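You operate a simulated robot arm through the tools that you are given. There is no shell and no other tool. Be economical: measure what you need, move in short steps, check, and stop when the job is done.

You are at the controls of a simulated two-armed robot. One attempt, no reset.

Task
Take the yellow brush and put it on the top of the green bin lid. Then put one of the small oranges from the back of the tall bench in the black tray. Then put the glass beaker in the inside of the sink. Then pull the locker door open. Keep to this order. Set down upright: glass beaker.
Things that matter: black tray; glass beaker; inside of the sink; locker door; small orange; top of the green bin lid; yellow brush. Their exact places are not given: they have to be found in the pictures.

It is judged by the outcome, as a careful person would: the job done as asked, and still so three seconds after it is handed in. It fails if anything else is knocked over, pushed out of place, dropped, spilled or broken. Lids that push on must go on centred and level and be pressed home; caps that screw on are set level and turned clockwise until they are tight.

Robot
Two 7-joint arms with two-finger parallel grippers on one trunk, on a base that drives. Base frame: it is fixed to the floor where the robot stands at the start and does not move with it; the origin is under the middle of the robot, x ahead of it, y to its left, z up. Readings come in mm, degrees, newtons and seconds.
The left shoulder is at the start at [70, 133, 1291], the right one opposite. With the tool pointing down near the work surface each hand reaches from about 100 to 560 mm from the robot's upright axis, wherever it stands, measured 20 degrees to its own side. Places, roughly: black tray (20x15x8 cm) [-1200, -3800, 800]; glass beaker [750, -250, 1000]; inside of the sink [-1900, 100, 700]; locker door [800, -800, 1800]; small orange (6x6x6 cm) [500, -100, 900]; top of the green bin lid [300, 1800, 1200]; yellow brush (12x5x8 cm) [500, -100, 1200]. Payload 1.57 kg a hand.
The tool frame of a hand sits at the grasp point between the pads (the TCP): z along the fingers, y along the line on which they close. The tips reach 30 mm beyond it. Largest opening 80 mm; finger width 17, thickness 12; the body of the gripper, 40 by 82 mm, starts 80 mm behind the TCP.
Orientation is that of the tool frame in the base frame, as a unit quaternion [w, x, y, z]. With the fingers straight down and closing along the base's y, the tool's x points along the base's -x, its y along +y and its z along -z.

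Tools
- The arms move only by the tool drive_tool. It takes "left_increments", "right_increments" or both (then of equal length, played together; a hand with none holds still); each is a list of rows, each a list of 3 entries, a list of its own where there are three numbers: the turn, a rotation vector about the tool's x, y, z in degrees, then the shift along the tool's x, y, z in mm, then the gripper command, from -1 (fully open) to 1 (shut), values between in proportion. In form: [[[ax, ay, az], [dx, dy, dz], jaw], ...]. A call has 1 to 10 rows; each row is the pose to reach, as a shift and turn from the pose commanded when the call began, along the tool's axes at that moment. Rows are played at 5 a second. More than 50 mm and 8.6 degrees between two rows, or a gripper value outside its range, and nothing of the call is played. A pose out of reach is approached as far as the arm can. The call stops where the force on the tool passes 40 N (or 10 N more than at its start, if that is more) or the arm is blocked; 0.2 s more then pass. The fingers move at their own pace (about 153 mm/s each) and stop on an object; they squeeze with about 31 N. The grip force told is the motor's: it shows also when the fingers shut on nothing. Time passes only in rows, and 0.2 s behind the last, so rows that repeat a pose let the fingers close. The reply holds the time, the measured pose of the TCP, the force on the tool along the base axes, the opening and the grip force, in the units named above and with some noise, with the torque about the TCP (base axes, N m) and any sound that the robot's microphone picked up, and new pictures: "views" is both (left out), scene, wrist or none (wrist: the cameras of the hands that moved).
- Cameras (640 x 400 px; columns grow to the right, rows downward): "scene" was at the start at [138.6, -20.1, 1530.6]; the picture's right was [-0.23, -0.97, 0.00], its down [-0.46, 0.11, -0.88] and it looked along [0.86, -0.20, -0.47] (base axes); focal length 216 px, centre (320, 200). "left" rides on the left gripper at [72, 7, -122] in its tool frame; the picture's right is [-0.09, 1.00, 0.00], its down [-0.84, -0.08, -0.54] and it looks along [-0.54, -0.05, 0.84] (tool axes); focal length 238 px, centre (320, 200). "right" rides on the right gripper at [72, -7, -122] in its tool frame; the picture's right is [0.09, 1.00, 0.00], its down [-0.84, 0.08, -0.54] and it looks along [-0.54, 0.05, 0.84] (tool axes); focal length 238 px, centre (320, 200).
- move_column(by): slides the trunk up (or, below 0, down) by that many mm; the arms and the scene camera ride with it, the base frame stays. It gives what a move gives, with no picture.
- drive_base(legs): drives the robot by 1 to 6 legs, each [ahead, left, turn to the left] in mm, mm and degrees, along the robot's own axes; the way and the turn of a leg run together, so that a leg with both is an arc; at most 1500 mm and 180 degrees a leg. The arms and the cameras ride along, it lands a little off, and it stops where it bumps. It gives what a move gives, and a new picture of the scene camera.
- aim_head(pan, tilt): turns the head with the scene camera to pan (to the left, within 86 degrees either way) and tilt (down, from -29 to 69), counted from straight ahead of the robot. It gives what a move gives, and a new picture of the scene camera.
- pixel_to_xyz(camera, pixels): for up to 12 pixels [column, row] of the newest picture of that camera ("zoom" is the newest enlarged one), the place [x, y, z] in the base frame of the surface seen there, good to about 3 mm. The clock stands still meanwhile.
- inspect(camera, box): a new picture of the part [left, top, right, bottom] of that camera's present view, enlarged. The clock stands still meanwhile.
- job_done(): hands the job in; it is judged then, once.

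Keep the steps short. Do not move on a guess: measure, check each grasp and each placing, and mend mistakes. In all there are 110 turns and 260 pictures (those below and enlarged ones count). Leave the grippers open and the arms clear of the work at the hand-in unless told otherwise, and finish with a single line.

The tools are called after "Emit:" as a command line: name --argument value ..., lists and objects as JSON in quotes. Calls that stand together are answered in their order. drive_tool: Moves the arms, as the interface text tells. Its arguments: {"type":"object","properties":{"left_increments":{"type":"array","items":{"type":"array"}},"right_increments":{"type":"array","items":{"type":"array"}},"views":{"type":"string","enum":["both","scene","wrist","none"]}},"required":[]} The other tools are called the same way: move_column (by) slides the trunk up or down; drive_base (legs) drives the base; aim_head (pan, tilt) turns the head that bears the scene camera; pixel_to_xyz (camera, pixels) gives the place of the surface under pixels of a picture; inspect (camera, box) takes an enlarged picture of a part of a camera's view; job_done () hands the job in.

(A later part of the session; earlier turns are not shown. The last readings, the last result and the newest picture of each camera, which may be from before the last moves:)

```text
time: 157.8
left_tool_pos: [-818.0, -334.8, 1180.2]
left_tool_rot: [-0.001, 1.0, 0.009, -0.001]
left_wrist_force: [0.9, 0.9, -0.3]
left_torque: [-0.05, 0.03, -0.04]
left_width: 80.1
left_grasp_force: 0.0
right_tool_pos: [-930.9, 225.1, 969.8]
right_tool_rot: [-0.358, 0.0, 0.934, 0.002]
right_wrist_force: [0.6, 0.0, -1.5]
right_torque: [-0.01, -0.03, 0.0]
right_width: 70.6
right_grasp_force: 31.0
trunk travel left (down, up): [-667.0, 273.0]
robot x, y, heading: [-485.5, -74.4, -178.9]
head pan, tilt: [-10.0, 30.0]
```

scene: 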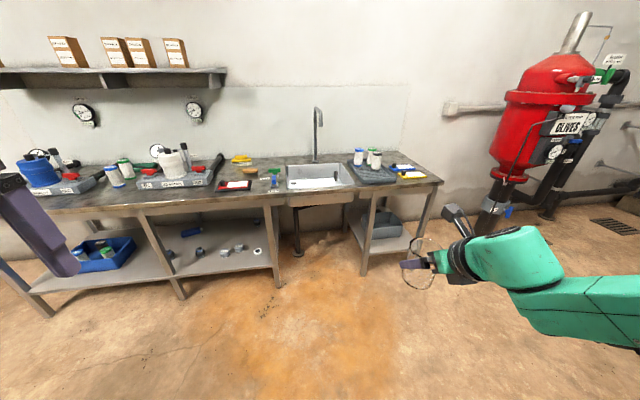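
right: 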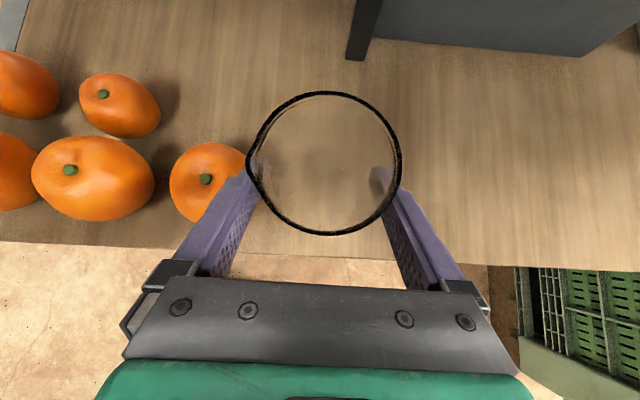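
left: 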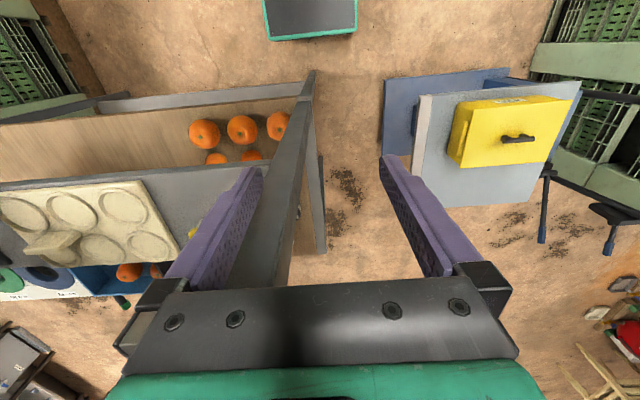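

I lower the trunk 95 mm (beaker base ≈813, above the 780 rim, hand below the spout) and drive to the sink.

Emit:
move_column --by -90

Emit:
drive_base --legs '[[690, 165, -1]]'

Emit:
aim_head --pan -20 --tilt 35

```text
time: 159.1
left_tool_pos: [-818.0, -335.0, 1090.7]
left_tool_rot: [0.0, 1.0, 0.01, -0.002]
left_wrist_force: [0.9, -0.4, 0.6]
left_torque: [0.0, 0.0, 0.03]
left_width: 79.9
left_grasp_force: 0.0
right_tool_pos: [-930.7, 226.5, 880.6]
right_tool_rot: [-0.358, 0.001, 0.934, 0.002]
right_wrist_force: [0.6, 0.0, -0.9]
right_torque: [0.0, 0.01, -0.01]
right_width: 70.8
right_grasp_force: 31.0
trunk travel left (down, up): [-577.0, 363.0]
robot x, y, heading: [-480.7, -75.2, -179.2]
head pan, tilt: [-10.0, 30.0]
```

```text
time: 162.9
left_tool_pos: [-1503.2, -502.6, 1089.8]
left_tool_rot: [-0.001, 1.0, 0.004, -0.002]
left_wrist_force: [-0.2, -0.1, 0.1]
left_torque: [0.01, 0.02, 0.0]
left_width: 80.0
left_grasp_force: 0.1
right_tool_pos: [-1609.8, 59.0, 880.1]
right_tool_rot: [-0.358, 0.005, 0.934, 0.003]
right_wrist_force: [0.3, -0.5, -1.2]
right_torque: [0.0, -0.01, -0.01]
right_width: 70.6
right_grasp_force: 31.1
trunk travel left (down, up): [-577.0, 363.0]
robot x, y, heading: [-1163.3, -242.3, -179.6]
head pan, tilt: [-10.0, 30.0]
```

scene: 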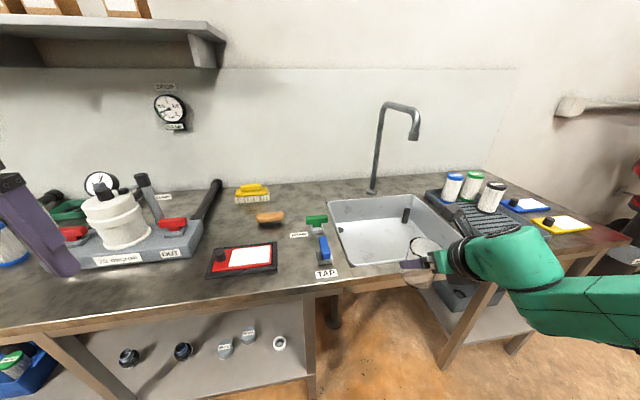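

```text
time: 163.6
left_tool_pos: [-1503.9, -502.4, 1090.3]
left_tool_rot: [-0.001, 1.0, 0.004, -0.001]
left_wrist_force: [0.0, 0.4, 0.9]
left_torque: [-0.01, 0.02, 0.0]
left_width: 79.8
left_grasp_force: 0.0
right_tool_pos: [-1609.1, 59.0, 879.4]
right_tool_rot: [-0.358, 0.006, 0.934, 0.004]
right_wrist_force: [0.5, -0.5, -0.5]
right_torque: [0.0, -0.01, -0.01]
right_width: 70.1
right_grasp_force: 31.0
trunk travel left (down, up): [-577.0, 363.0]
robot x, y, heading: [-1167.2, -244.1, -179.6]
head pan, tilt: [-20.0, 35.0]
```

scene: 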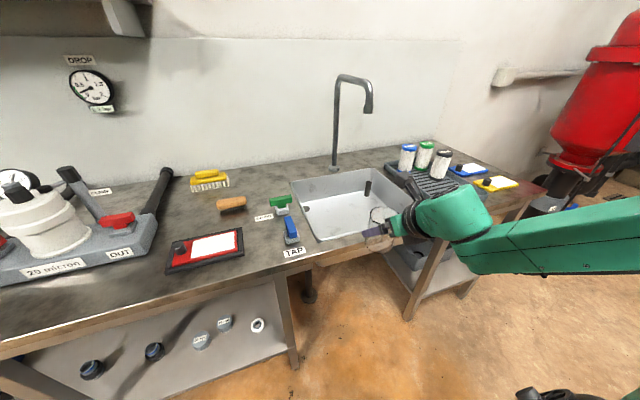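

Now accurate sink measurements from here.

Emit:
pixel_to_xyz --camera "scene" --pixels '[[290, 182], [318, 242], [372, 168], [330, 205], [340, 215], [355, 205], [325, 190], [371, 188], [370, 108], [330, 225], [310, 215], [350, 232]]'

Emit:
inspect --camera "scene" --box '[270, 60, 450, 260]'

```text
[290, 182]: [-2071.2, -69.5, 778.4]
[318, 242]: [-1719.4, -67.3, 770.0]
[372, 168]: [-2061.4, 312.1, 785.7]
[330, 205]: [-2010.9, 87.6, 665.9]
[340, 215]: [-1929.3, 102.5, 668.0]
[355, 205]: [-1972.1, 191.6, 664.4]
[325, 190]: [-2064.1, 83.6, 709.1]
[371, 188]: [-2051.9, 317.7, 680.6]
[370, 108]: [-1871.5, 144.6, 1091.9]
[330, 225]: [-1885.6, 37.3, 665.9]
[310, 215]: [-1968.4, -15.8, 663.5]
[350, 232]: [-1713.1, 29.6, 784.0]
```

```text
2.00 times, centred on (360, 160) of scene
```

zoom: 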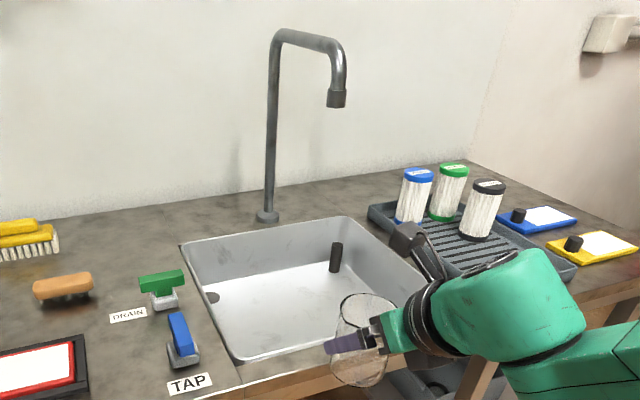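

Target: beaker at (−1880, 60), sink floor 665. I drive 150 ahead, then extend the arm 125 mm.

Emit:
drive_base --legs '[[150, 0, -0.4]]'

Emit:
drive_tool --right_increments '[[[0, 0, 0], [30, 0, 27], 0.6], [[0, 0, 0], [60, 0, 54], 0.6], [[0, 0, 0], [92, 0, 83], 0.6], [[0, 0, 0], [92, 0, 83], 0.6]]' --views "both"

```text
time: 165.0
left_tool_pos: [-1654.7, -501.4, 1091.2]
left_tool_rot: [-0.001, 1.0, 0.0, -0.003]
left_wrist_force: [0.5, -0.1, 0.3]
left_torque: [0.0, -0.01, -0.02]
left_width: 80.1
left_grasp_force: 0.1
right_tool_pos: [-1757.8, 62.0, 880.6]
right_tool_rot: [-0.357, 0.009, 0.934, 0.005]
right_wrist_force: [0.5, 0.4, -0.4]
right_torque: [-0.02, -0.02, 0.01]
right_width: 70.3
right_grasp_force: 31.1
trunk travel left (down, up): [-577.0, 363.0]
robot x, y, heading: [-1316.2, -243.6, 180.2]
head pan, tilt: [-20.0, 35.0]
```

scene: 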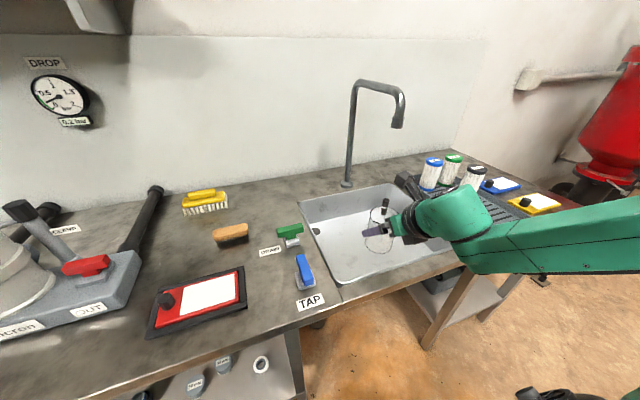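

```text
time: 166.0
left_tool_pos: [-1653.3, -500.9, 1090.6]
left_tool_rot: [-0.001, 1.0, 0.001, -0.001]
left_wrist_force: [-0.3, 0.0, 0.7]
left_torque: [0.0, -0.01, 0.01]
left_width: 80.1
left_grasp_force: 0.1
right_tool_pos: [-1881.2, 65.7, 879.6]
right_tool_rot: [-0.358, 0.01, 0.934, 0.005]
right_wrist_force: [-1.0, 0.1, -1.3]
right_torque: [0.0, 0.01, -0.02]
right_width: 70.4
right_grasp_force: 30.8
trunk travel left (down, up): [-577.0, 363.0]
robot x, y, heading: [-1313.1, -244.7, 179.9]
head pan, tilt: [-20.0, 35.0]
```

scene: 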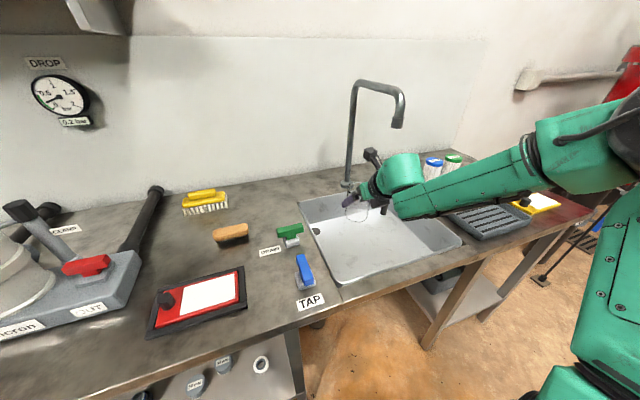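
right: 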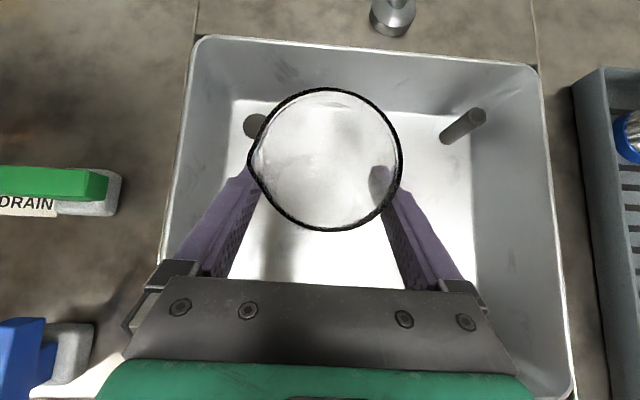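

The drain hole is visible left and the spot below is flat. Before descending I check the forearm's height over the bench and the filters.

Emit:
pixel_to_xyz --camera "scene" --pixels '[[400, 160], [410, 215], [460, 190], [470, 205], [540, 150], [545, 180], [600, 120], [432, 160], [453, 157], [500, 225], [420, 190]]'

```text
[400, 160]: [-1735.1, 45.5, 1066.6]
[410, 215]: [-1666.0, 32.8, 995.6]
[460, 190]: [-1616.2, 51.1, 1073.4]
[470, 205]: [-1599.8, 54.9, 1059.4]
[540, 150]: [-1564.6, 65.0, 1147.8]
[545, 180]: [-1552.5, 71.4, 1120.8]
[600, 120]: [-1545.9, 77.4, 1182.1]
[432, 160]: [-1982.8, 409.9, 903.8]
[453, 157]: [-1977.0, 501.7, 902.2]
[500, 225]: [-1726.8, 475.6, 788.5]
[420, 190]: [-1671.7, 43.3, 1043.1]
```

The forearm runs back toward the robot and stays above the rim. Descending by trunk 140 mm.

Emit:
move_column --by -100

Emit:
move_column --by -42

Emit:
drive_tool --right_increments '[[[0, 0, 0], [0, 0, 0], 0.6]]' --views "both"

```text
time: 167.3
left_tool_pos: [-1654.6, -501.0, 989.7]
left_tool_rot: [-0.001, 1.0, 0.0, -0.002]
left_wrist_force: [0.4, 0.3, 0.0]
left_torque: [0.01, -0.04, 0.0]
left_width: 80.2
left_grasp_force: 0.0
right_tool_pos: [-1881.6, 64.5, 780.7]
right_tool_rot: [-0.358, 0.01, 0.934, 0.005]
right_wrist_force: [0.2, 0.5, -1.2]
right_torque: [0.0, 0.0, 0.0]
right_width: 70.4
right_grasp_force: 31.2
trunk travel left (down, up): [-477.0, 463.0]
robot x, y, heading: [-1316.8, -247.1, 179.9]
head pan, tilt: [-20.0, 35.0]
```

```text
time: 168.2
left_tool_pos: [-1654.4, -500.4, 948.2]
left_tool_rot: [-0.001, 1.0, 0.0, -0.002]
left_wrist_force: [-0.2, -0.5, -0.5]
left_torque: [0.0, 0.01, 0.01]
left_width: 79.9
left_grasp_force: 0.0
right_tool_pos: [-1881.5, 65.3, 737.3]
right_tool_rot: [-0.357, 0.01, 0.934, 0.005]
right_wrist_force: [-0.1, 0.3, -0.7]
right_torque: [-0.01, 0.01, 0.01]
right_width: 70.5
right_grasp_force: 30.4
trunk travel left (down, up): [-435.0, 505.0]
robot x, y, heading: [-1316.2, -242.2, 180.0]
head pan, tilt: [-20.0, 35.0]
```

```text
time: 168.6
left_tool_pos: [-1653.5, -500.9, 948.7]
left_tool_rot: [-0.001, 1.0, 0.0, -0.002]
left_wrist_force: [0.1, -0.8, 0.5]
left_torque: [0.0, -0.02, 0.0]
left_width: 80.0
left_grasp_force: 0.1
right_tool_pos: [-1881.8, 65.4, 738.0]
right_tool_rot: [-0.357, 0.009, 0.934, 0.005]
right_wrist_force: [0.6, 0.7, -1.6]
right_torque: [-0.02, -0.03, 0.0]
right_width: 70.2
right_grasp_force: 31.4
trunk travel left (down, up): [-435.0, 505.0]
robot x, y, heading: [-1315.8, -246.6, 180.2]
head pan, tilt: [-20.0, 35.0]
```

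scene: 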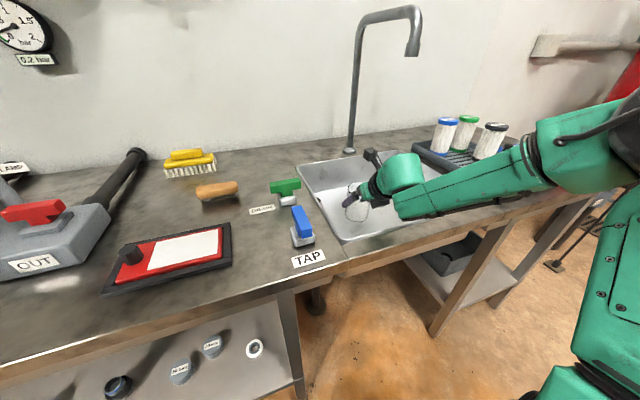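
right: 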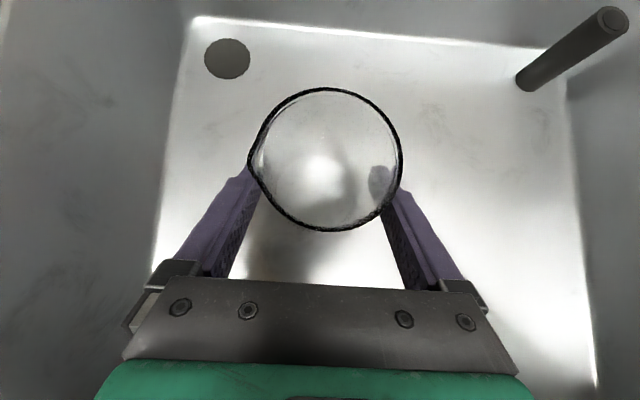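

About 9 mm remain by estimate. I lower in small steps while watching the force.

Emit:
drive_tool --right_increments '[[[0, 0, 0], [-2.7, 0, 3], 0.6], [[0, 0, 0], [-4.7, 0, 5.2], 0.6], [[0, 0, 0], [-6, 0, 6.7], 0.6]]' --views "none"

Emit:
drive_tool --right_increments '[[[0, 0, 0], [-0.7, 0, 0.7], 0.6], [[0, 0, 0], [-1.3, 0, 1.5], 0.6]]' --views "none"

```text
time: 169.4
left_tool_pos: [-1653.8, -500.7, 948.1]
left_tool_rot: [-0.001, 1.0, 0.0, -0.001]
left_wrist_force: [0.1, -0.6, 0.1]
left_torque: [-0.01, -0.03, 0.03]
left_width: 80.1
left_grasp_force: 0.1
right_tool_pos: [-1881.8, 65.7, 728.9]
right_tool_rot: [-0.358, 0.01, 0.934, 0.004]
right_wrist_force: [0.2, -0.5, -0.2]
right_torque: [0.04, 0.04, 0.01]
right_width: 70.4
right_grasp_force: 31.2
trunk travel left (down, up): [-435.0, 505.0]
robot x, y, heading: [-1315.1, -241.2, 180.0]
head pan, tilt: [-20.0, 35.0]
```

```text
time: 170.0
left_tool_pos: [-1654.8, -501.7, 949.3]
left_tool_rot: [-0.002, 1.0, 0.0, -0.001]
left_wrist_force: [0.4, 0.0, -0.2]
left_torque: [0.0, 0.0, 0.01]
left_width: 80.2
left_grasp_force: 0.1
right_tool_pos: [-1882.3, 65.0, 728.4]
right_tool_rot: [-0.36, 0.009, 0.933, 0.006]
right_wrist_force: [-2.6, 2.4, 8.7]
right_torque: [0.43, 0.18, 0.1]
right_width: 70.2
right_grasp_force: 30.8
trunk travel left (down, up): [-435.0, 505.0]
robot x, y, heading: [-1320.5, -243.4, 180.2]
head pan, tilt: [-20.0, 35.0]
```

Contact (8.7 N up). I open the fingers gently.

Emit:
drive_tool --right_increments '[[[0, 0, 0], [0.5, 0, -0.6], 0.15], [[0, 0, 0], [0.5, 0, -0.6], -0.4], [[0, 0, 0], [0.5, 0, -0.6], -1], [[0, 0, 0], [0.5, 0, -0.6], -1]]' --views "wrist"

```text
time: 171.0
left_tool_pos: [-1654.4, -500.4, 948.1]
left_tool_rot: [-0.001, 1.0, 0.0, -0.002]
left_wrist_force: [-0.5, 0.1, -0.4]
left_torque: [0.01, 0.04, -0.01]
left_width: 80.0
left_grasp_force: 0.1
right_tool_pos: [-1882.0, 66.5, 728.3]
right_tool_rot: [-0.357, 0.01, 0.934, 0.004]
right_wrist_force: [-0.1, -0.1, -0.3]
right_torque: [0.0, 0.01, -0.01]
right_width: 80.0
right_grasp_force: 0.1
trunk travel left (down, up): [-435.0, 505.0]
robot x, y, heading: [-1318.2, -243.8, 180.0]
head pan, tilt: [-20.0, 35.0]
```

right: 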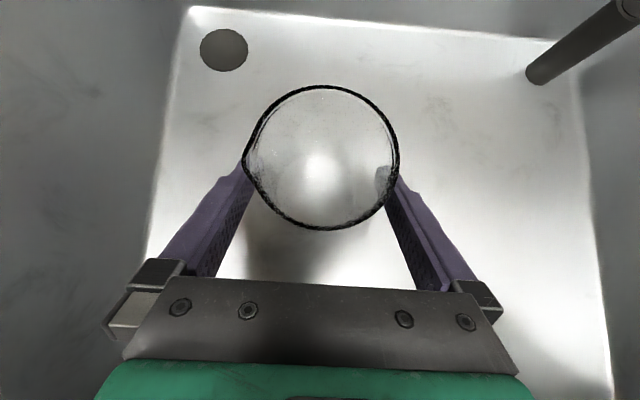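

Released. I retreat slowly along the finger direction, watching for drag.

Emit:
drive_tool --right_increments '[[[0, 0, 0], [-5, 0, -10], -1], [[0, 0, 0], [-8, 0, -22], -1], [[0, 0, 0], [-8, 0, -40], -1]]' --views "wrist"

```text
time: 171.8
left_tool_pos: [-1652.9, -500.1, 948.4]
left_tool_rot: [-0.002, 1.0, 0.0, -0.003]
left_wrist_force: [-0.1, -0.2, -0.3]
left_torque: [0.04, 0.04, -0.01]
left_width: 79.9
left_grasp_force: 0.1
right_tool_pos: [-1849.6, 64.3, 751.7]
right_tool_rot: [-0.358, 0.009, 0.934, 0.005]
right_wrist_force: [-0.5, -0.6, 0.0]
right_torque: [0.01, 0.01, 0.01]
right_width: 80.1
right_grasp_force: 0.1
trunk travel left (down, up): [-435.0, 505.0]
robot x, y, heading: [-1315.7, -244.5, 179.8]
head pan, tilt: [-20.0, 35.0]
```

right: 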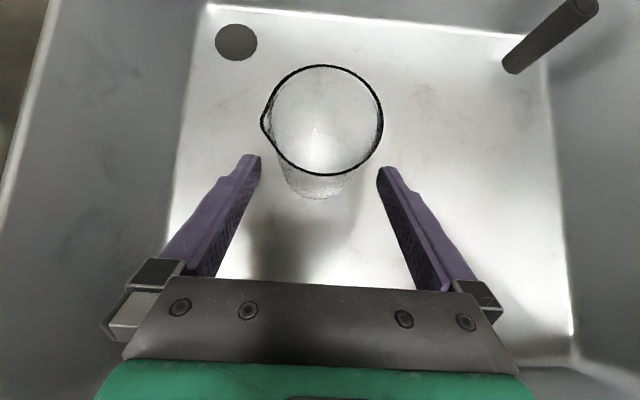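

The beaker is upright and free. Backing out a bit more, then trunk up and base back.

Emit:
drive_tool --right_increments '[[[0, 0, 0], [-5, 0, -20], -1], [[0, 0, 0], [-5, 0, -45], -1]]' --views "none"

Emit:
move_column --by 200

Emit:
drive_base --legs '[[-350, 0, 0]]'

Emit:
inspect --camera "scene" --box '[280, 130, 480, 270]'

```text
time: 172.4
left_tool_pos: [-1652.5, -501.1, 949.6]
left_tool_rot: [-0.002, 1.0, 0.0, -0.002]
left_wrist_force: [0.6, 0.3, 0.2]
left_torque: [0.0, 0.0, -0.01]
left_width: 80.2
left_grasp_force: 0.1
right_tool_pos: [-1815.6, 65.5, 784.4]
right_tool_rot: [-0.357, 0.009, 0.934, 0.005]
right_wrist_force: [0.6, -1.1, -0.5]
right_torque: [0.01, -0.03, 0.01]
right_width: 80.2
right_grasp_force: 0.0
trunk travel left (down, up): [-435.0, 505.0]
robot x, y, heading: [-1316.9, -246.3, 180.0]
head pan, tilt: [-20.0, 35.0]
```

```text
time: 174.6
left_tool_pos: [-1655.2, -500.6, 1147.1]
left_tool_rot: [-0.001, 1.0, 0.0, -0.002]
left_wrist_force: [0.9, -0.6, 0.5]
left_torque: [0.0, -0.01, -0.04]
left_width: 80.2
left_grasp_force: 0.0
right_tool_pos: [-1816.6, 64.4, 982.1]
right_tool_rot: [-0.358, 0.009, 0.934, 0.005]
right_wrist_force: [0.7, -0.1, 0.2]
right_torque: [0.01, 0.01, 0.01]
right_width: 79.8
right_grasp_force: 0.1
trunk travel left (down, up): [-635.0, 305.0]
robot x, y, heading: [-1317.0, -242.9, 179.7]
head pan, tilt: [-20.0, 35.0]
```

```text
time: 176.8
left_tool_pos: [-1299.2, -500.0, 1148.3]
left_tool_rot: [-0.001, 1.0, -0.001, -0.001]
left_wrist_force: [-0.3, -0.1, -0.7]
left_torque: [0.02, 0.02, 0.01]
left_width: 80.1
left_grasp_force: 0.0
right_tool_pos: [-1459.0, 65.4, 982.7]
right_tool_rot: [-0.357, 0.011, 0.934, 0.005]
right_wrist_force: [0.4, 0.0, 0.1]
right_torque: [0.0, 0.0, -0.01]
right_width: 79.9
right_grasp_force: 0.0
trunk travel left (down, up): [-635.0, 305.0]
robot x, y, heading: [-963.2, -246.1, 179.6]
head pan, tilt: [-20.0, 35.0]
```

scene: 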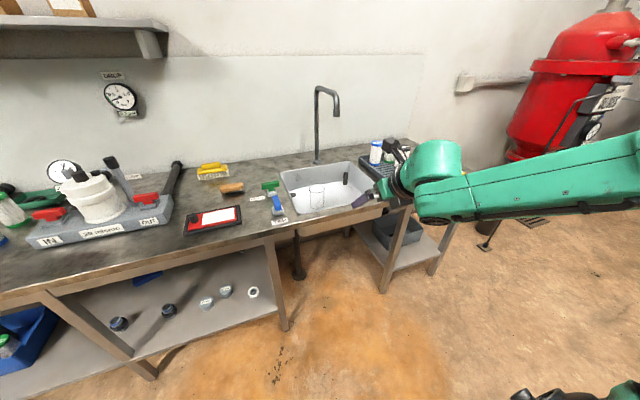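

```text
2.86 times, centred on (380, 200) of scene
```

zoom: 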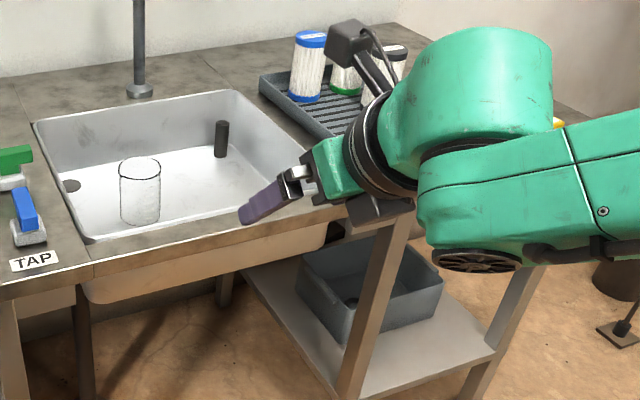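

The beaker stands upright in the sink. Now the locker: I turn back to face the bench and look up.

Emit:
drive_base --legs '[[-100, 0, 0], [0, 0, 180]]'

Emit:
move_column --by 290

Emit:
aim_head --pan -25 --tilt -5

```text
time: 185.2
left_tool_pos: [-507.2, -5.9, 1148.1]
left_tool_rot: [0.002, 0.028, 1.0, -0.002]
left_wrist_force: [0.1, 0.8, -0.4]
left_torque: [-0.02, 0.0, 0.02]
left_width: 80.1
left_grasp_force: 0.0
right_tool_pos: [-376.9, -578.7, 983.3]
right_tool_rot: [0.015, 0.933, -0.035, 0.357]
right_wrist_force: [0.0, -0.5, 0.1]
right_torque: [0.01, -0.01, 0.0]
right_width: 80.0
right_grasp_force: 0.0
trunk travel left (down, up): [-635.0, 305.0]
robot x, y, heading: [-857.4, -244.2, -3.0]
head pan, tilt: [-20.0, 35.0]
```

scene: 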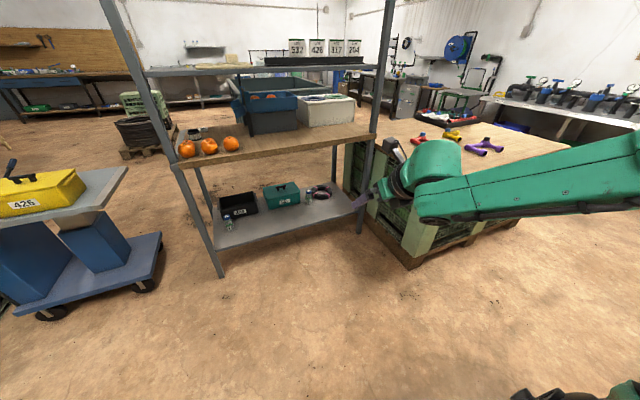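

```text
time: 188.2
left_tool_pos: [-505.7, -5.9, 1439.3]
left_tool_rot: [0.001, 0.027, 1.0, -0.001]
left_wrist_force: [-0.2, 0.3, -0.4]
left_torque: [0.01, -0.01, -0.02]
left_width: 80.0
left_grasp_force: 0.0
right_tool_pos: [-375.3, -578.2, 1271.6]
right_tool_rot: [0.014, 0.933, -0.035, 0.357]
right_wrist_force: [-0.3, -0.1, -0.9]
right_torque: [-0.01, 0.02, -0.02]
right_width: 79.8
right_grasp_force: 0.2
trunk travel left (down, up): [-925.0, 15.0]
robot x, y, heading: [-856.0, -244.5, -3.1]
head pan, tilt: [-20.0, 35.0]
```

```text
time: 189.2
left_tool_pos: [-506.6, -6.2, 1438.1]
left_tool_rot: [0.002, 0.026, 1.0, -0.001]
left_wrist_force: [0.3, -1.5, -0.1]
left_torque: [0.01, 0.01, -0.02]
left_width: 80.0
left_grasp_force: 0.1
right_tool_pos: [-375.0, -579.0, 1273.8]
right_tool_rot: [0.014, 0.933, -0.035, 0.357]
right_wrist_force: [1.2, 0.1, 0.1]
right_torque: [-0.02, 0.0, 0.0]
right_width: 79.7
right_grasp_force: 0.1
trunk travel left (down, up): [-925.0, 15.0]
robot x, y, heading: [-854.8, -245.3, -3.0]
head pan, tilt: [-25.0, -5.0]
```

scene: 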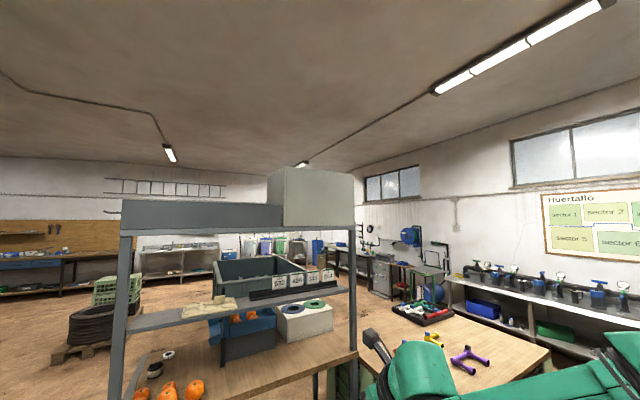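

The locker is the light grey cabinet on top of the bench at about (310,198). Looking closer for its door and handle.

Emit:
inspect --camera "scene" --box '[250, 150, 370, 240]'

Emit:
pixel_to_xyz --camera "zoom" --pixels '[[195, 110], [180, 380], [545, 125], [540, 380], [360, 250], [100, 200], [185, 250], [280, 115], [300, 390]]'

```text
4.44 times, centred on (310, 195) of scene
```

zoom: 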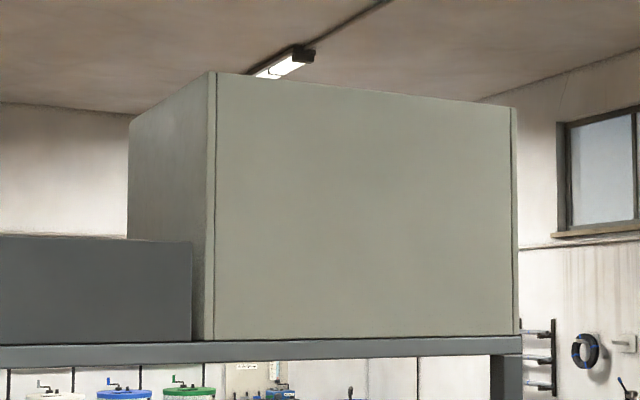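

```text
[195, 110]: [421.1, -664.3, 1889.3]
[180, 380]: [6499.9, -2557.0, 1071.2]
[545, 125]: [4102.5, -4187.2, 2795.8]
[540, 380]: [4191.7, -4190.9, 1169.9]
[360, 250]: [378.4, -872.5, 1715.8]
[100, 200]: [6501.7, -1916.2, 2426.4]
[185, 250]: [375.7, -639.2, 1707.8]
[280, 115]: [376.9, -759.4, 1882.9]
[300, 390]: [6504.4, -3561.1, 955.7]
```

The front face (x≈377) is a plain panel with no handle. The given place (x≈800) suggests the door is on the far side. I must drive around the crate table on the right, so I go down the aisle and survey.

Emit:
drive_base --legs '[[0, 0, -87], [1250, 150, 0], [1200, 150, 0], [0, 0, 90]]'

Emit:
aim_head --pan 10 --tilt 20

```text
time: 208.9
left_tool_pos: [-233.7, -2467.3, 1439.1]
left_tool_rot: [0.002, 0.015, 1.0, -0.001]
left_wrist_force: [0.3, 0.4, 0.3]
left_torque: [0.03, -0.01, 0.01]
left_width: 80.3
left_grasp_force: 0.1
right_tool_pos: [-86.5, -3036.0, 1273.1]
right_tool_rot: [0.009, 0.934, -0.021, 0.357]
right_wrist_force: [-0.4, -0.7, -0.7]
right_torque: [-0.02, -0.02, -0.05]
right_width: 80.1
right_grasp_force: 0.1
trunk travel left (down, up): [-925.0, 15.0]
robot x, y, heading: [-576.9, -2717.2, -1.6]
head pan, tilt: [-25.0, -5.0]
```

scene: 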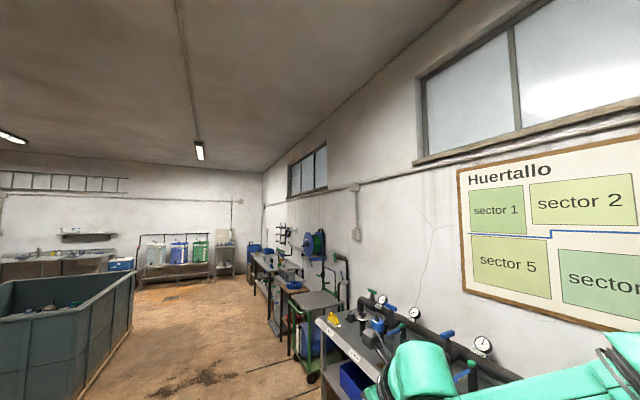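

```text
time: 210.0
left_tool_pos: [-232.6, -2467.4, 1438.9]
left_tool_rot: [0.001, 0.015, 1.0, 0.0]
left_wrist_force: [-0.9, 0.0, -0.8]
left_torque: [0.03, 0.03, 0.01]
left_width: 79.7
left_grasp_force: 0.1
right_tool_pos: [-86.5, -3036.3, 1273.0]
right_tool_rot: [0.009, 0.934, -0.021, 0.358]
right_wrist_force: [-1.0, 0.6, -0.2]
right_torque: [0.01, -0.01, 0.0]
right_width: 80.0
right_grasp_force: 0.1
trunk travel left (down, up): [-925.0, 15.0]
robot x, y, heading: [-577.0, -2712.9, -1.5]
head pan, tilt: [10.0, 20.0]
```

scene: 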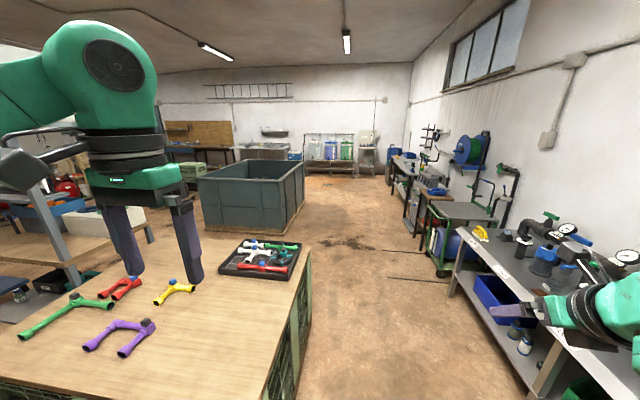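

There is an open aisle between the crate table and the wall benches. Measuring the table edges, the cart and the gray bin.

Emit:
pixel_to_xyz --camera "scene" --pixels '[[308, 250], [265, 390], [312, 330], [275, 280], [440, 275], [455, 280], [405, 225], [300, 205], [208, 230], [245, 232], [200, 180], [500, 350]]'

```text
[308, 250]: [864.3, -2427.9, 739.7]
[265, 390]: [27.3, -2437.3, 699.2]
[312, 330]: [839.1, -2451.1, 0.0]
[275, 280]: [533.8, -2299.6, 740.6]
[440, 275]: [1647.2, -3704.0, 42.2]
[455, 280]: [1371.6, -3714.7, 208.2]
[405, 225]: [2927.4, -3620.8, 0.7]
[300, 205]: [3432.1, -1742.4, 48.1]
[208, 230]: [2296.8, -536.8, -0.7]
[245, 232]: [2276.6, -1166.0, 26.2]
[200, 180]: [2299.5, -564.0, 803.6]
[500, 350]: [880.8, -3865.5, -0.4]
```

Route: pass at y≈−3050, go to x≈1450, then slide left to y≈−900.

Emit:
drive_base --legs '[[500, -340, 1.5], [1500, 0, 0], [0, 1400, 0]]'

Emit:
aim_head --pan 80 --tilt 0

```text
time: 227.0
left_tool_pos: [1798.0, -1420.9, 1438.5]
left_tool_rot: [0.002, 0.016, 1.0, -0.001]
left_wrist_force: [0.1, -1.5, -0.2]
left_torque: [-0.02, -0.05, -0.01]
left_width: 80.0
left_grasp_force: 0.0
right_tool_pos: [1941.2, -1989.6, 1272.6]
right_tool_rot: [0.009, 0.934, -0.024, 0.357]
right_wrist_force: [-0.1, -0.1, 0.3]
right_torque: [0.0, -0.01, -0.01]
right_width: 80.2
right_grasp_force: 0.0
trunk travel left (down, up): [-925.0, 15.0]
robot x, y, heading: [1453.3, -1661.4, -1.8]
head pan, tilt: [10.0, 20.0]
```

scene: 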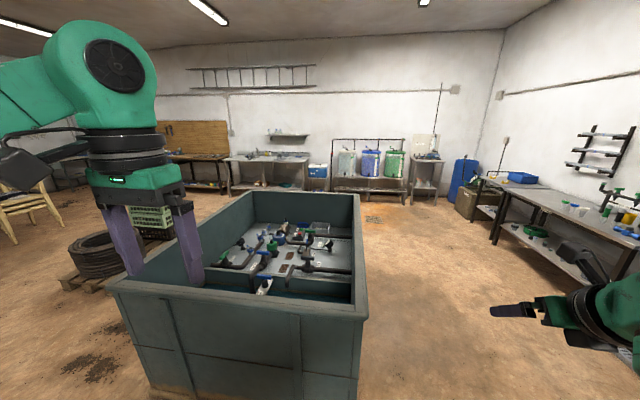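

```text
time: 228.4
left_tool_pos: [1797.2, -1419.9, 1438.8]
left_tool_rot: [0.001, 0.016, 1.0, -0.001]
left_wrist_force: [0.5, 0.9, 0.5]
left_torque: [-0.01, -0.01, 0.02]
left_width: 80.1
left_grasp_force: 0.0
right_tool_pos: [1941.6, -1989.5, 1273.1]
right_tool_rot: [0.011, 0.933, -0.024, 0.358]
right_wrist_force: [0.4, 0.2, -0.5]
right_torque: [-0.01, 0.0, 0.0]
right_width: 80.1
right_grasp_force: 0.1
trunk travel left (down, up): [-925.0, 15.0]
robot x, y, heading: [1447.7, -1668.5, -1.8]
head pan, tilt: [80.0, 0.0]
```

scene: 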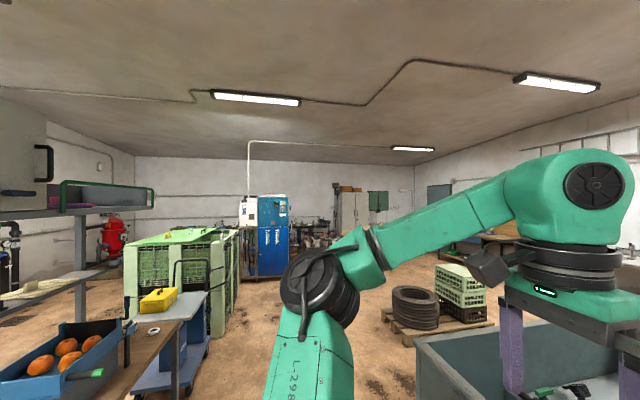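

The locker is at the left edge, and a dark handle at (43,163) is on its far side (facing +x). I turn 180° to face it.

Emit:
drive_base --legs '[[0, 0, 180], [0, -650, 0]]'

Emit:
aim_head --pan 0 --tilt -5

```text
time: 239.5
left_tool_pos: [1117.5, -1257.6, 1437.2]
left_tool_rot: [-0.002, 1.0, 0.001, -0.001]
left_wrist_force: [-0.7, 0.2, -0.6]
left_torque: [-0.01, -0.02, 0.0]
left_width: 79.9
left_grasp_force: 0.1
right_tool_pos: [955.8, -692.5, 1272.4]
right_tool_rot: [-0.358, 0.008, 0.934, 0.006]
right_wrist_force: [0.1, -1.3, 0.2]
right_torque: [-0.01, 0.01, -0.01]
right_width: 79.8
right_grasp_force: 0.0
trunk travel left (down, up): [-925.0, 15.0]
robot x, y, heading: [1458.4, -997.2, -179.9]
head pan, tilt: [80.0, 0.0]
```

scene: 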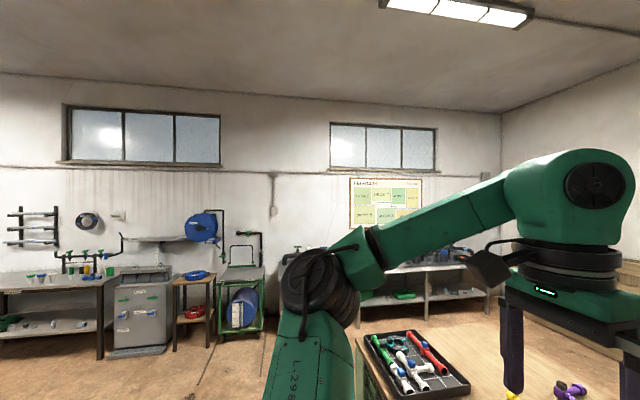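

```text
time: 241.1
left_tool_pos: [1118.2, -1255.4, 1438.6]
left_tool_rot: [-0.002, 1.0, 0.001, -0.002]
left_wrist_force: [0.2, 0.2, -0.1]
left_torque: [-0.03, -0.01, -0.02]
left_width: 80.3
left_grasp_force: 0.0
right_tool_pos: [954.4, -690.8, 1272.5]
right_tool_rot: [-0.358, 0.009, 0.934, 0.005]
right_wrist_force: [-0.4, 0.0, -0.1]
right_torque: [-0.03, 0.03, -0.03]
right_width: 80.0
right_grasp_force: 0.0
trunk travel left (down, up): [-925.0, 15.0]
robot x, y, heading: [1454.3, -995.7, -180.2]
head pan, tilt: [0.0, -5.0]
```

scene: 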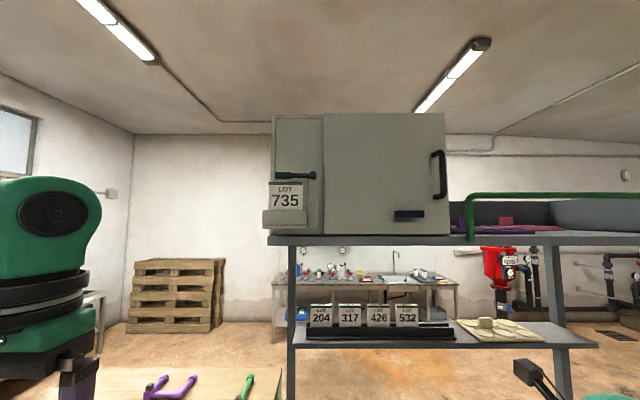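

Now I see the locker's door (323–450) with a vertical handle at (438,175). There is a lever at (295,175) and a dark bar at (408,215). Inspecting.

Emit:
inspect --camera "scene" --box '[260, 105, 460, 240]'

Emit:
pixel_to_xyz --camera "scene" --pixels '[[443, 158], [443, 175], [443, 192], [436, 154], [436, 197], [430, 175], [340, 175], [290, 174], [312, 176], [408, 215], [443, 230], [446, 120]]'

```text
2.96 times, centred on (360, 172) of scene
```

zoom: 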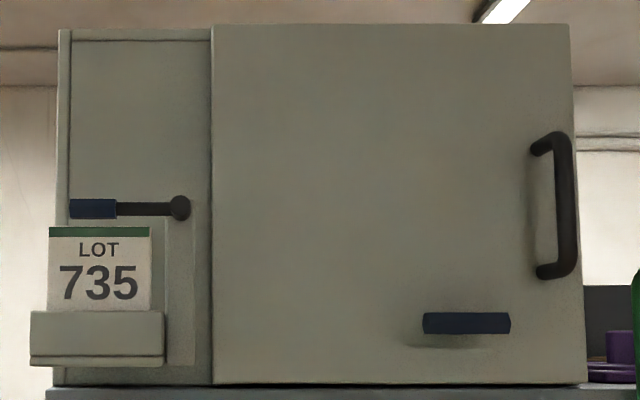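

```text
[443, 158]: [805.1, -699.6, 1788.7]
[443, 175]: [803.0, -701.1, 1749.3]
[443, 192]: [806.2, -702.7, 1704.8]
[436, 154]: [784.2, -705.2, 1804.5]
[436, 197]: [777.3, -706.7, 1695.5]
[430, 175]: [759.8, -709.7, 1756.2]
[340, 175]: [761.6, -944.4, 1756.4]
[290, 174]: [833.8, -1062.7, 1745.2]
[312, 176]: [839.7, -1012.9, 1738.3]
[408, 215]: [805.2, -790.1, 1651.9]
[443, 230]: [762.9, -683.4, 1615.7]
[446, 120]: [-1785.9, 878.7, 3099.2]
```

Door face x≈761, handle bar x≈800, y≈−701, z 1697–1803, hinge side at y≈−970. I'll grip the vertical bar with the right hand pitched up 30°, closing along y. First trunk fully up and rotate the hand in free space.

Emit:
move_column --by 15

Emit:
drive_tool --right_increments '[[[0, 7.8, 0], [13, 0, -15], -1], [[0, 15.6, 0], [27, 0, -30], -1], [[0, 23.4, 0], [40, 0, -45], -1], [[0, 31.2, 0], [54, 0, -60], -1], [[0, 39, 0], [67, 0, -74], -1], [[0, 46.8, 0], [80, 0, -89], -1], [[0, 54.6, 0], [94, 0, -104], -1], [[0, 62.4, 0], [107, 0, -119], -1], [[0, 70.2, 0], [120, 0, -134], -1], [[0, 78, 0], [134, 0, -148], -1]]' --views "scene"

```text
time: 241.7
left_tool_pos: [1117.0, -1254.6, 1453.3]
left_tool_rot: [-0.001, 1.0, 0.001, -0.001]
left_wrist_force: [0.6, 0.4, 0.7]
left_torque: [-0.02, -0.04, 0.0]
left_width: 79.8
left_grasp_force: 0.1
right_tool_pos: [955.4, -690.7, 1287.8]
right_tool_rot: [-0.357, 0.009, 0.934, 0.004]
right_wrist_force: [0.0, 0.2, -0.1]
right_torque: [0.03, -0.06, -0.01]
right_width: 80.0
right_grasp_force: 0.0
trunk travel left (down, up): [-940.0, 0.0]
robot x, y, heading: [1454.2, -997.5, -180.2]
head pan, tilt: [0.0, -5.0]
```

```text
time: 243.9
left_tool_pos: [1115.8, -1254.5, 1453.2]
left_tool_rot: [-0.001, 1.0, 0.002, -0.001]
left_wrist_force: [-0.1, -0.4, 0.4]
left_torque: [0.0, -0.02, -0.01]
left_width: 79.8
left_grasp_force: 0.1
right_tool_pos: [954.7, -691.7, 1486.5]
right_tool_rot: [0.866, -0.004, -0.5, -0.009]
right_wrist_force: [-1.1, 0.9, 0.4]
right_torque: [-0.02, 0.02, -0.02]
right_width: 79.9
right_grasp_force: 0.1
trunk travel left (down, up): [-940.0, 0.0]
robot x, y, heading: [1456.0, -999.6, -180.1]
head pan, tilt: [0.0, -5.0]
```

scene: 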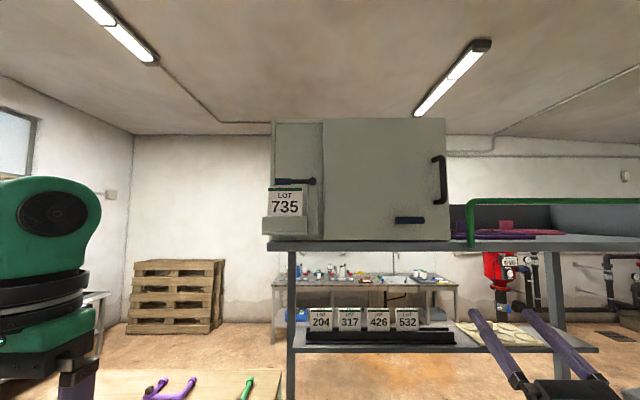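

The hand is now pitched up 30° forward. Raising it to the handle's height in front of the door.

Emit:
drive_tool --right_increments '[[[0, 0, 0], [38, 0, 22], -1], [[0, 0, 0], [76, 0, 44], -1], [[0, 0, 0], [114, 0, 66], -1], [[0, 0, 0], [152, 0, 88], -1], [[0, 0, 0], [190, 0, 110], -1], [[0, 0, 0], [228, 0, 132], -1]]' --views "both"

```text
time: 245.3
left_tool_pos: [1116.9, -1255.7, 1453.1]
left_tool_rot: [-0.001, 1.0, 0.001, -0.001]
left_wrist_force: [-0.2, 0.0, -0.3]
left_torque: [0.03, -0.03, 0.02]
left_width: 80.3
left_grasp_force: 0.0
right_tool_pos: [952.3, -694.8, 1751.9]
right_tool_rot: [0.865, -0.003, -0.501, -0.009]
right_wrist_force: [-0.7, 1.1, -0.5]
right_torque: [0.02, -0.01, -0.01]
right_width: 79.9
right_grasp_force: 0.0
trunk travel left (down, up): [-940.0, 0.0]
robot x, y, heading: [1455.6, -997.2, -180.2]
head pan, tilt: [0.0, -5.0]
```

scene: 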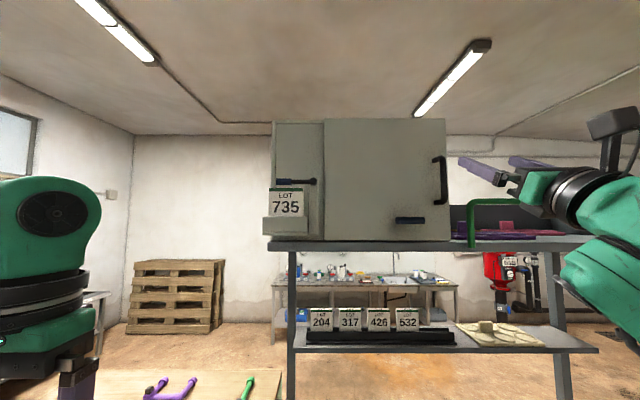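
right: 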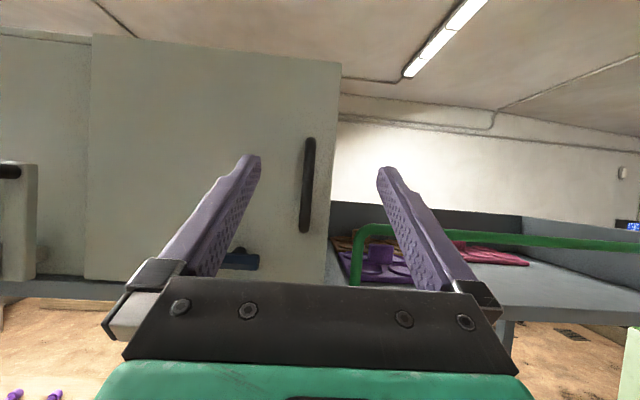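

Good. Measuring the handle from the wrist camera, plus the door's hinge-side edge.

Emit:
pixel_to_xyz --camera "right" --pixels '[[309, 145], [307, 175], [305, 205], [304, 228], [325, 175], [280, 175], [92, 160], [338, 80]]'

Emit:
pixel_to_xyz --camera "scene" --pixels '[[326, 150], [320, 150], [326, 230], [445, 225], [448, 230], [312, 181], [290, 180], [300, 225]]'

Emit:
drive_base --legs '[[75, 0, 0]]'

```text
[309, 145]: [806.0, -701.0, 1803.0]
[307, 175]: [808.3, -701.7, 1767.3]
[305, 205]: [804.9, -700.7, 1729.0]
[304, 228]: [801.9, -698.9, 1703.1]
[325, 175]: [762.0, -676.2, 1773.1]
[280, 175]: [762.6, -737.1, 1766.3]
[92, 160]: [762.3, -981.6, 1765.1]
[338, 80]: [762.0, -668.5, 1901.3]
```

```text
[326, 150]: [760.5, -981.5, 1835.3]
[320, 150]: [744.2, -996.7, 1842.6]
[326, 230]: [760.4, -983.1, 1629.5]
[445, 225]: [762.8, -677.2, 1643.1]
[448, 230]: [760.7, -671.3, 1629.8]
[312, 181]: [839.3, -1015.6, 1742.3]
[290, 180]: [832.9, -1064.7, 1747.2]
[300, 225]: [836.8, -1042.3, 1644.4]
```

```text
time: 246.3
left_tool_pos: [1056.9, -1254.9, 1457.0]
left_tool_rot: [-0.002, 1.0, 0.0, -0.007]
left_wrist_force: [0.6, 0.1, 0.0]
left_torque: [0.01, 0.1, 0.0]
left_width: 80.2
left_grasp_force: 0.0
right_tool_pos: [895.8, -691.6, 1757.4]
right_tool_rot: [0.868, -0.004, -0.496, -0.009]
right_wrist_force: [1.7, 0.2, 0.3]
right_torque: [-0.01, -0.11, 0.04]
right_width: 79.9
right_grasp_force: 0.0
trunk travel left (down, up): [-940.0, 0.0]
robot x, y, heading: [1379.5, -997.6, -180.0]
head pan, tilt: [0.0, -5.0]
```

scene: 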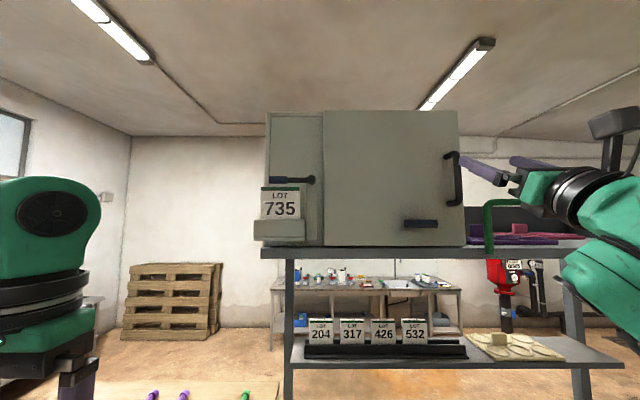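

Handle bar centre ≈ (800,−700). Door hinge side y≈−985, so the swing radius is about 289 mm. Moving closer, fingers half open around the bar line.

Emit:
drive_tool --right_increments '[[[0, 0, 0], [0, -4, 0], -0.2], [[0, 0, 0], [-7, -7, 12], -0.2], [[0, 0, 0], [-7, -7, 12], -0.2]]' --views "wrist"

```text
time: 247.1
left_tool_pos: [1043.6, -1254.2, 1452.6]
left_tool_rot: [-0.002, 1.0, 0.0, -0.003]
left_wrist_force: [0.1, -0.4, -0.3]
left_torque: [-0.02, 0.01, -0.04]
left_width: 80.2
left_grasp_force: 0.1
right_tool_pos: [866.6, -699.4, 1753.4]
right_tool_rot: [0.867, -0.004, -0.499, -0.01]
right_wrist_force: [0.0, 0.6, 0.4]
right_torque: [0.0, 0.02, -0.02]
right_width: 47.7
right_grasp_force: 0.1
trunk travel left (down, up): [-940.0, 0.0]
robot x, y, heading: [1376.9, -1000.6, -180.0]
head pan, tilt: [0.0, -5.0]
```

right: 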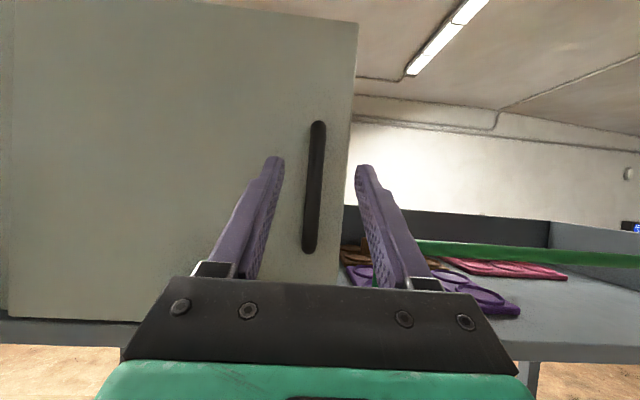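

The bar is between the fingers. Advancing 63 mm horizontally, then closing on it.

Emit:
drive_tool --right_increments '[[[0, 0, 0], [-16, 0, 27], -0.2], [[0, 0, 0], [-26, 0, 45], -0.2], [[0, 0, 0], [-31, 0, 54], -0.2], [[0, 0, 0], [-31, 0, 54], 1], [[0, 0, 0], [-31, 0, 54], 1], [[0, 0, 0], [-31, 0, 54], 1]]' --views "wrist"

```text
time: 248.5
left_tool_pos: [1041.8, -1255.2, 1452.6]
left_tool_rot: [-0.002, 1.0, 0.001, -0.002]
left_wrist_force: [0.4, 0.2, -0.4]
left_torque: [0.01, 0.03, -0.01]
left_width: 80.0
left_grasp_force: 0.1
right_tool_pos: [802.5, -700.4, 1751.5]
right_tool_rot: [0.866, -0.004, -0.5, -0.01]
right_wrist_force: [0.9, -1.8, -2.8]
right_torque: [-0.16, 0.39, 0.06]
right_width: 13.8
right_grasp_force: 30.0
trunk travel left (down, up): [-940.0, 0.0]
robot x, y, heading: [1382.8, -995.4, -180.3]
head pan, tilt: [0.0, -5.0]
```

right: 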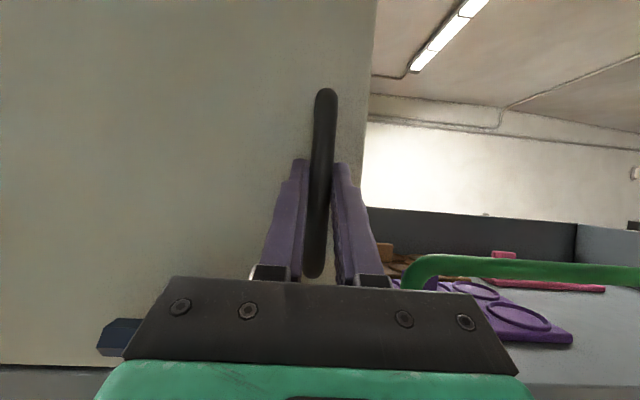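

Gripped (14 mm, 30 N). Pulling along the door's arc for the first 20°, with half that yaw.

Emit:
drive_tool --right_increments '[[[-2.2, 0, -1.25], [12.3, -5.2, -21.4], 1], [[-4.3, 0, -2.5], [24.5, -12.5, -42.4], 1], [[-6.5, 0, -3.75], [36.1, -21.9, -62.5], 1], [[-8.7, 0, -5], [47.4, -33.3, -82], 1]]' --views "both"

```text
time: 249.5
left_tool_pos: [1042.8, -1252.1, 1454.4]
left_tool_rot: [0.0, 1.0, 0.0, -0.003]
left_wrist_force: [0.2, 0.0, -0.3]
left_torque: [0.03, 0.02, 0.02]
left_width: 79.9
left_grasp_force: 0.1
right_tool_pos: [898.6, -729.9, 1750.8]
right_tool_rot: [0.862, -0.049, -0.498, -0.085]
right_wrist_force: [1.8, 3.0, -8.8]
right_torque: [0.02, 0.52, -0.12]
right_width: 13.7
right_grasp_force: 30.1
trunk travel left (down, up): [-940.0, 0.0]
robot x, y, heading: [1383.6, -997.0, 180.0]
head pan, tilt: [0.0, -5.0]
```

scene: 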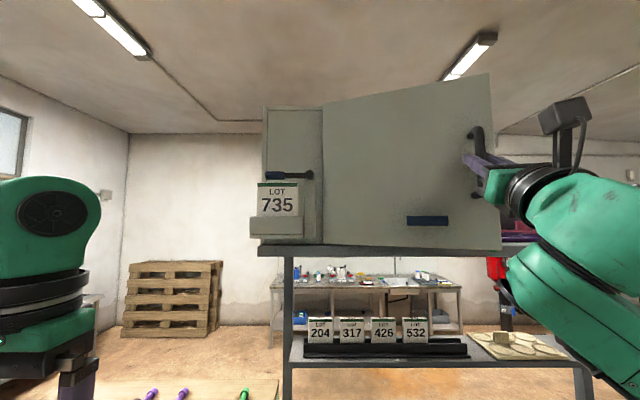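
right: 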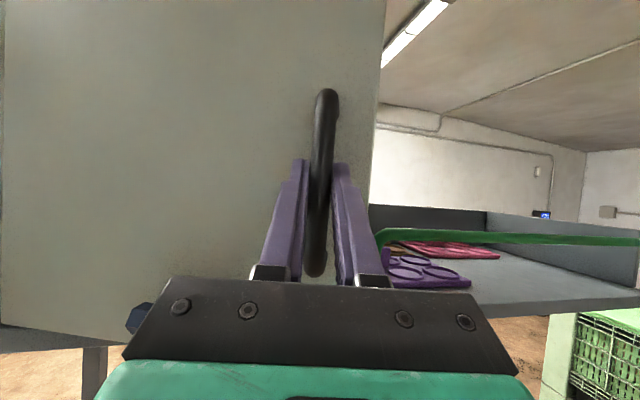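

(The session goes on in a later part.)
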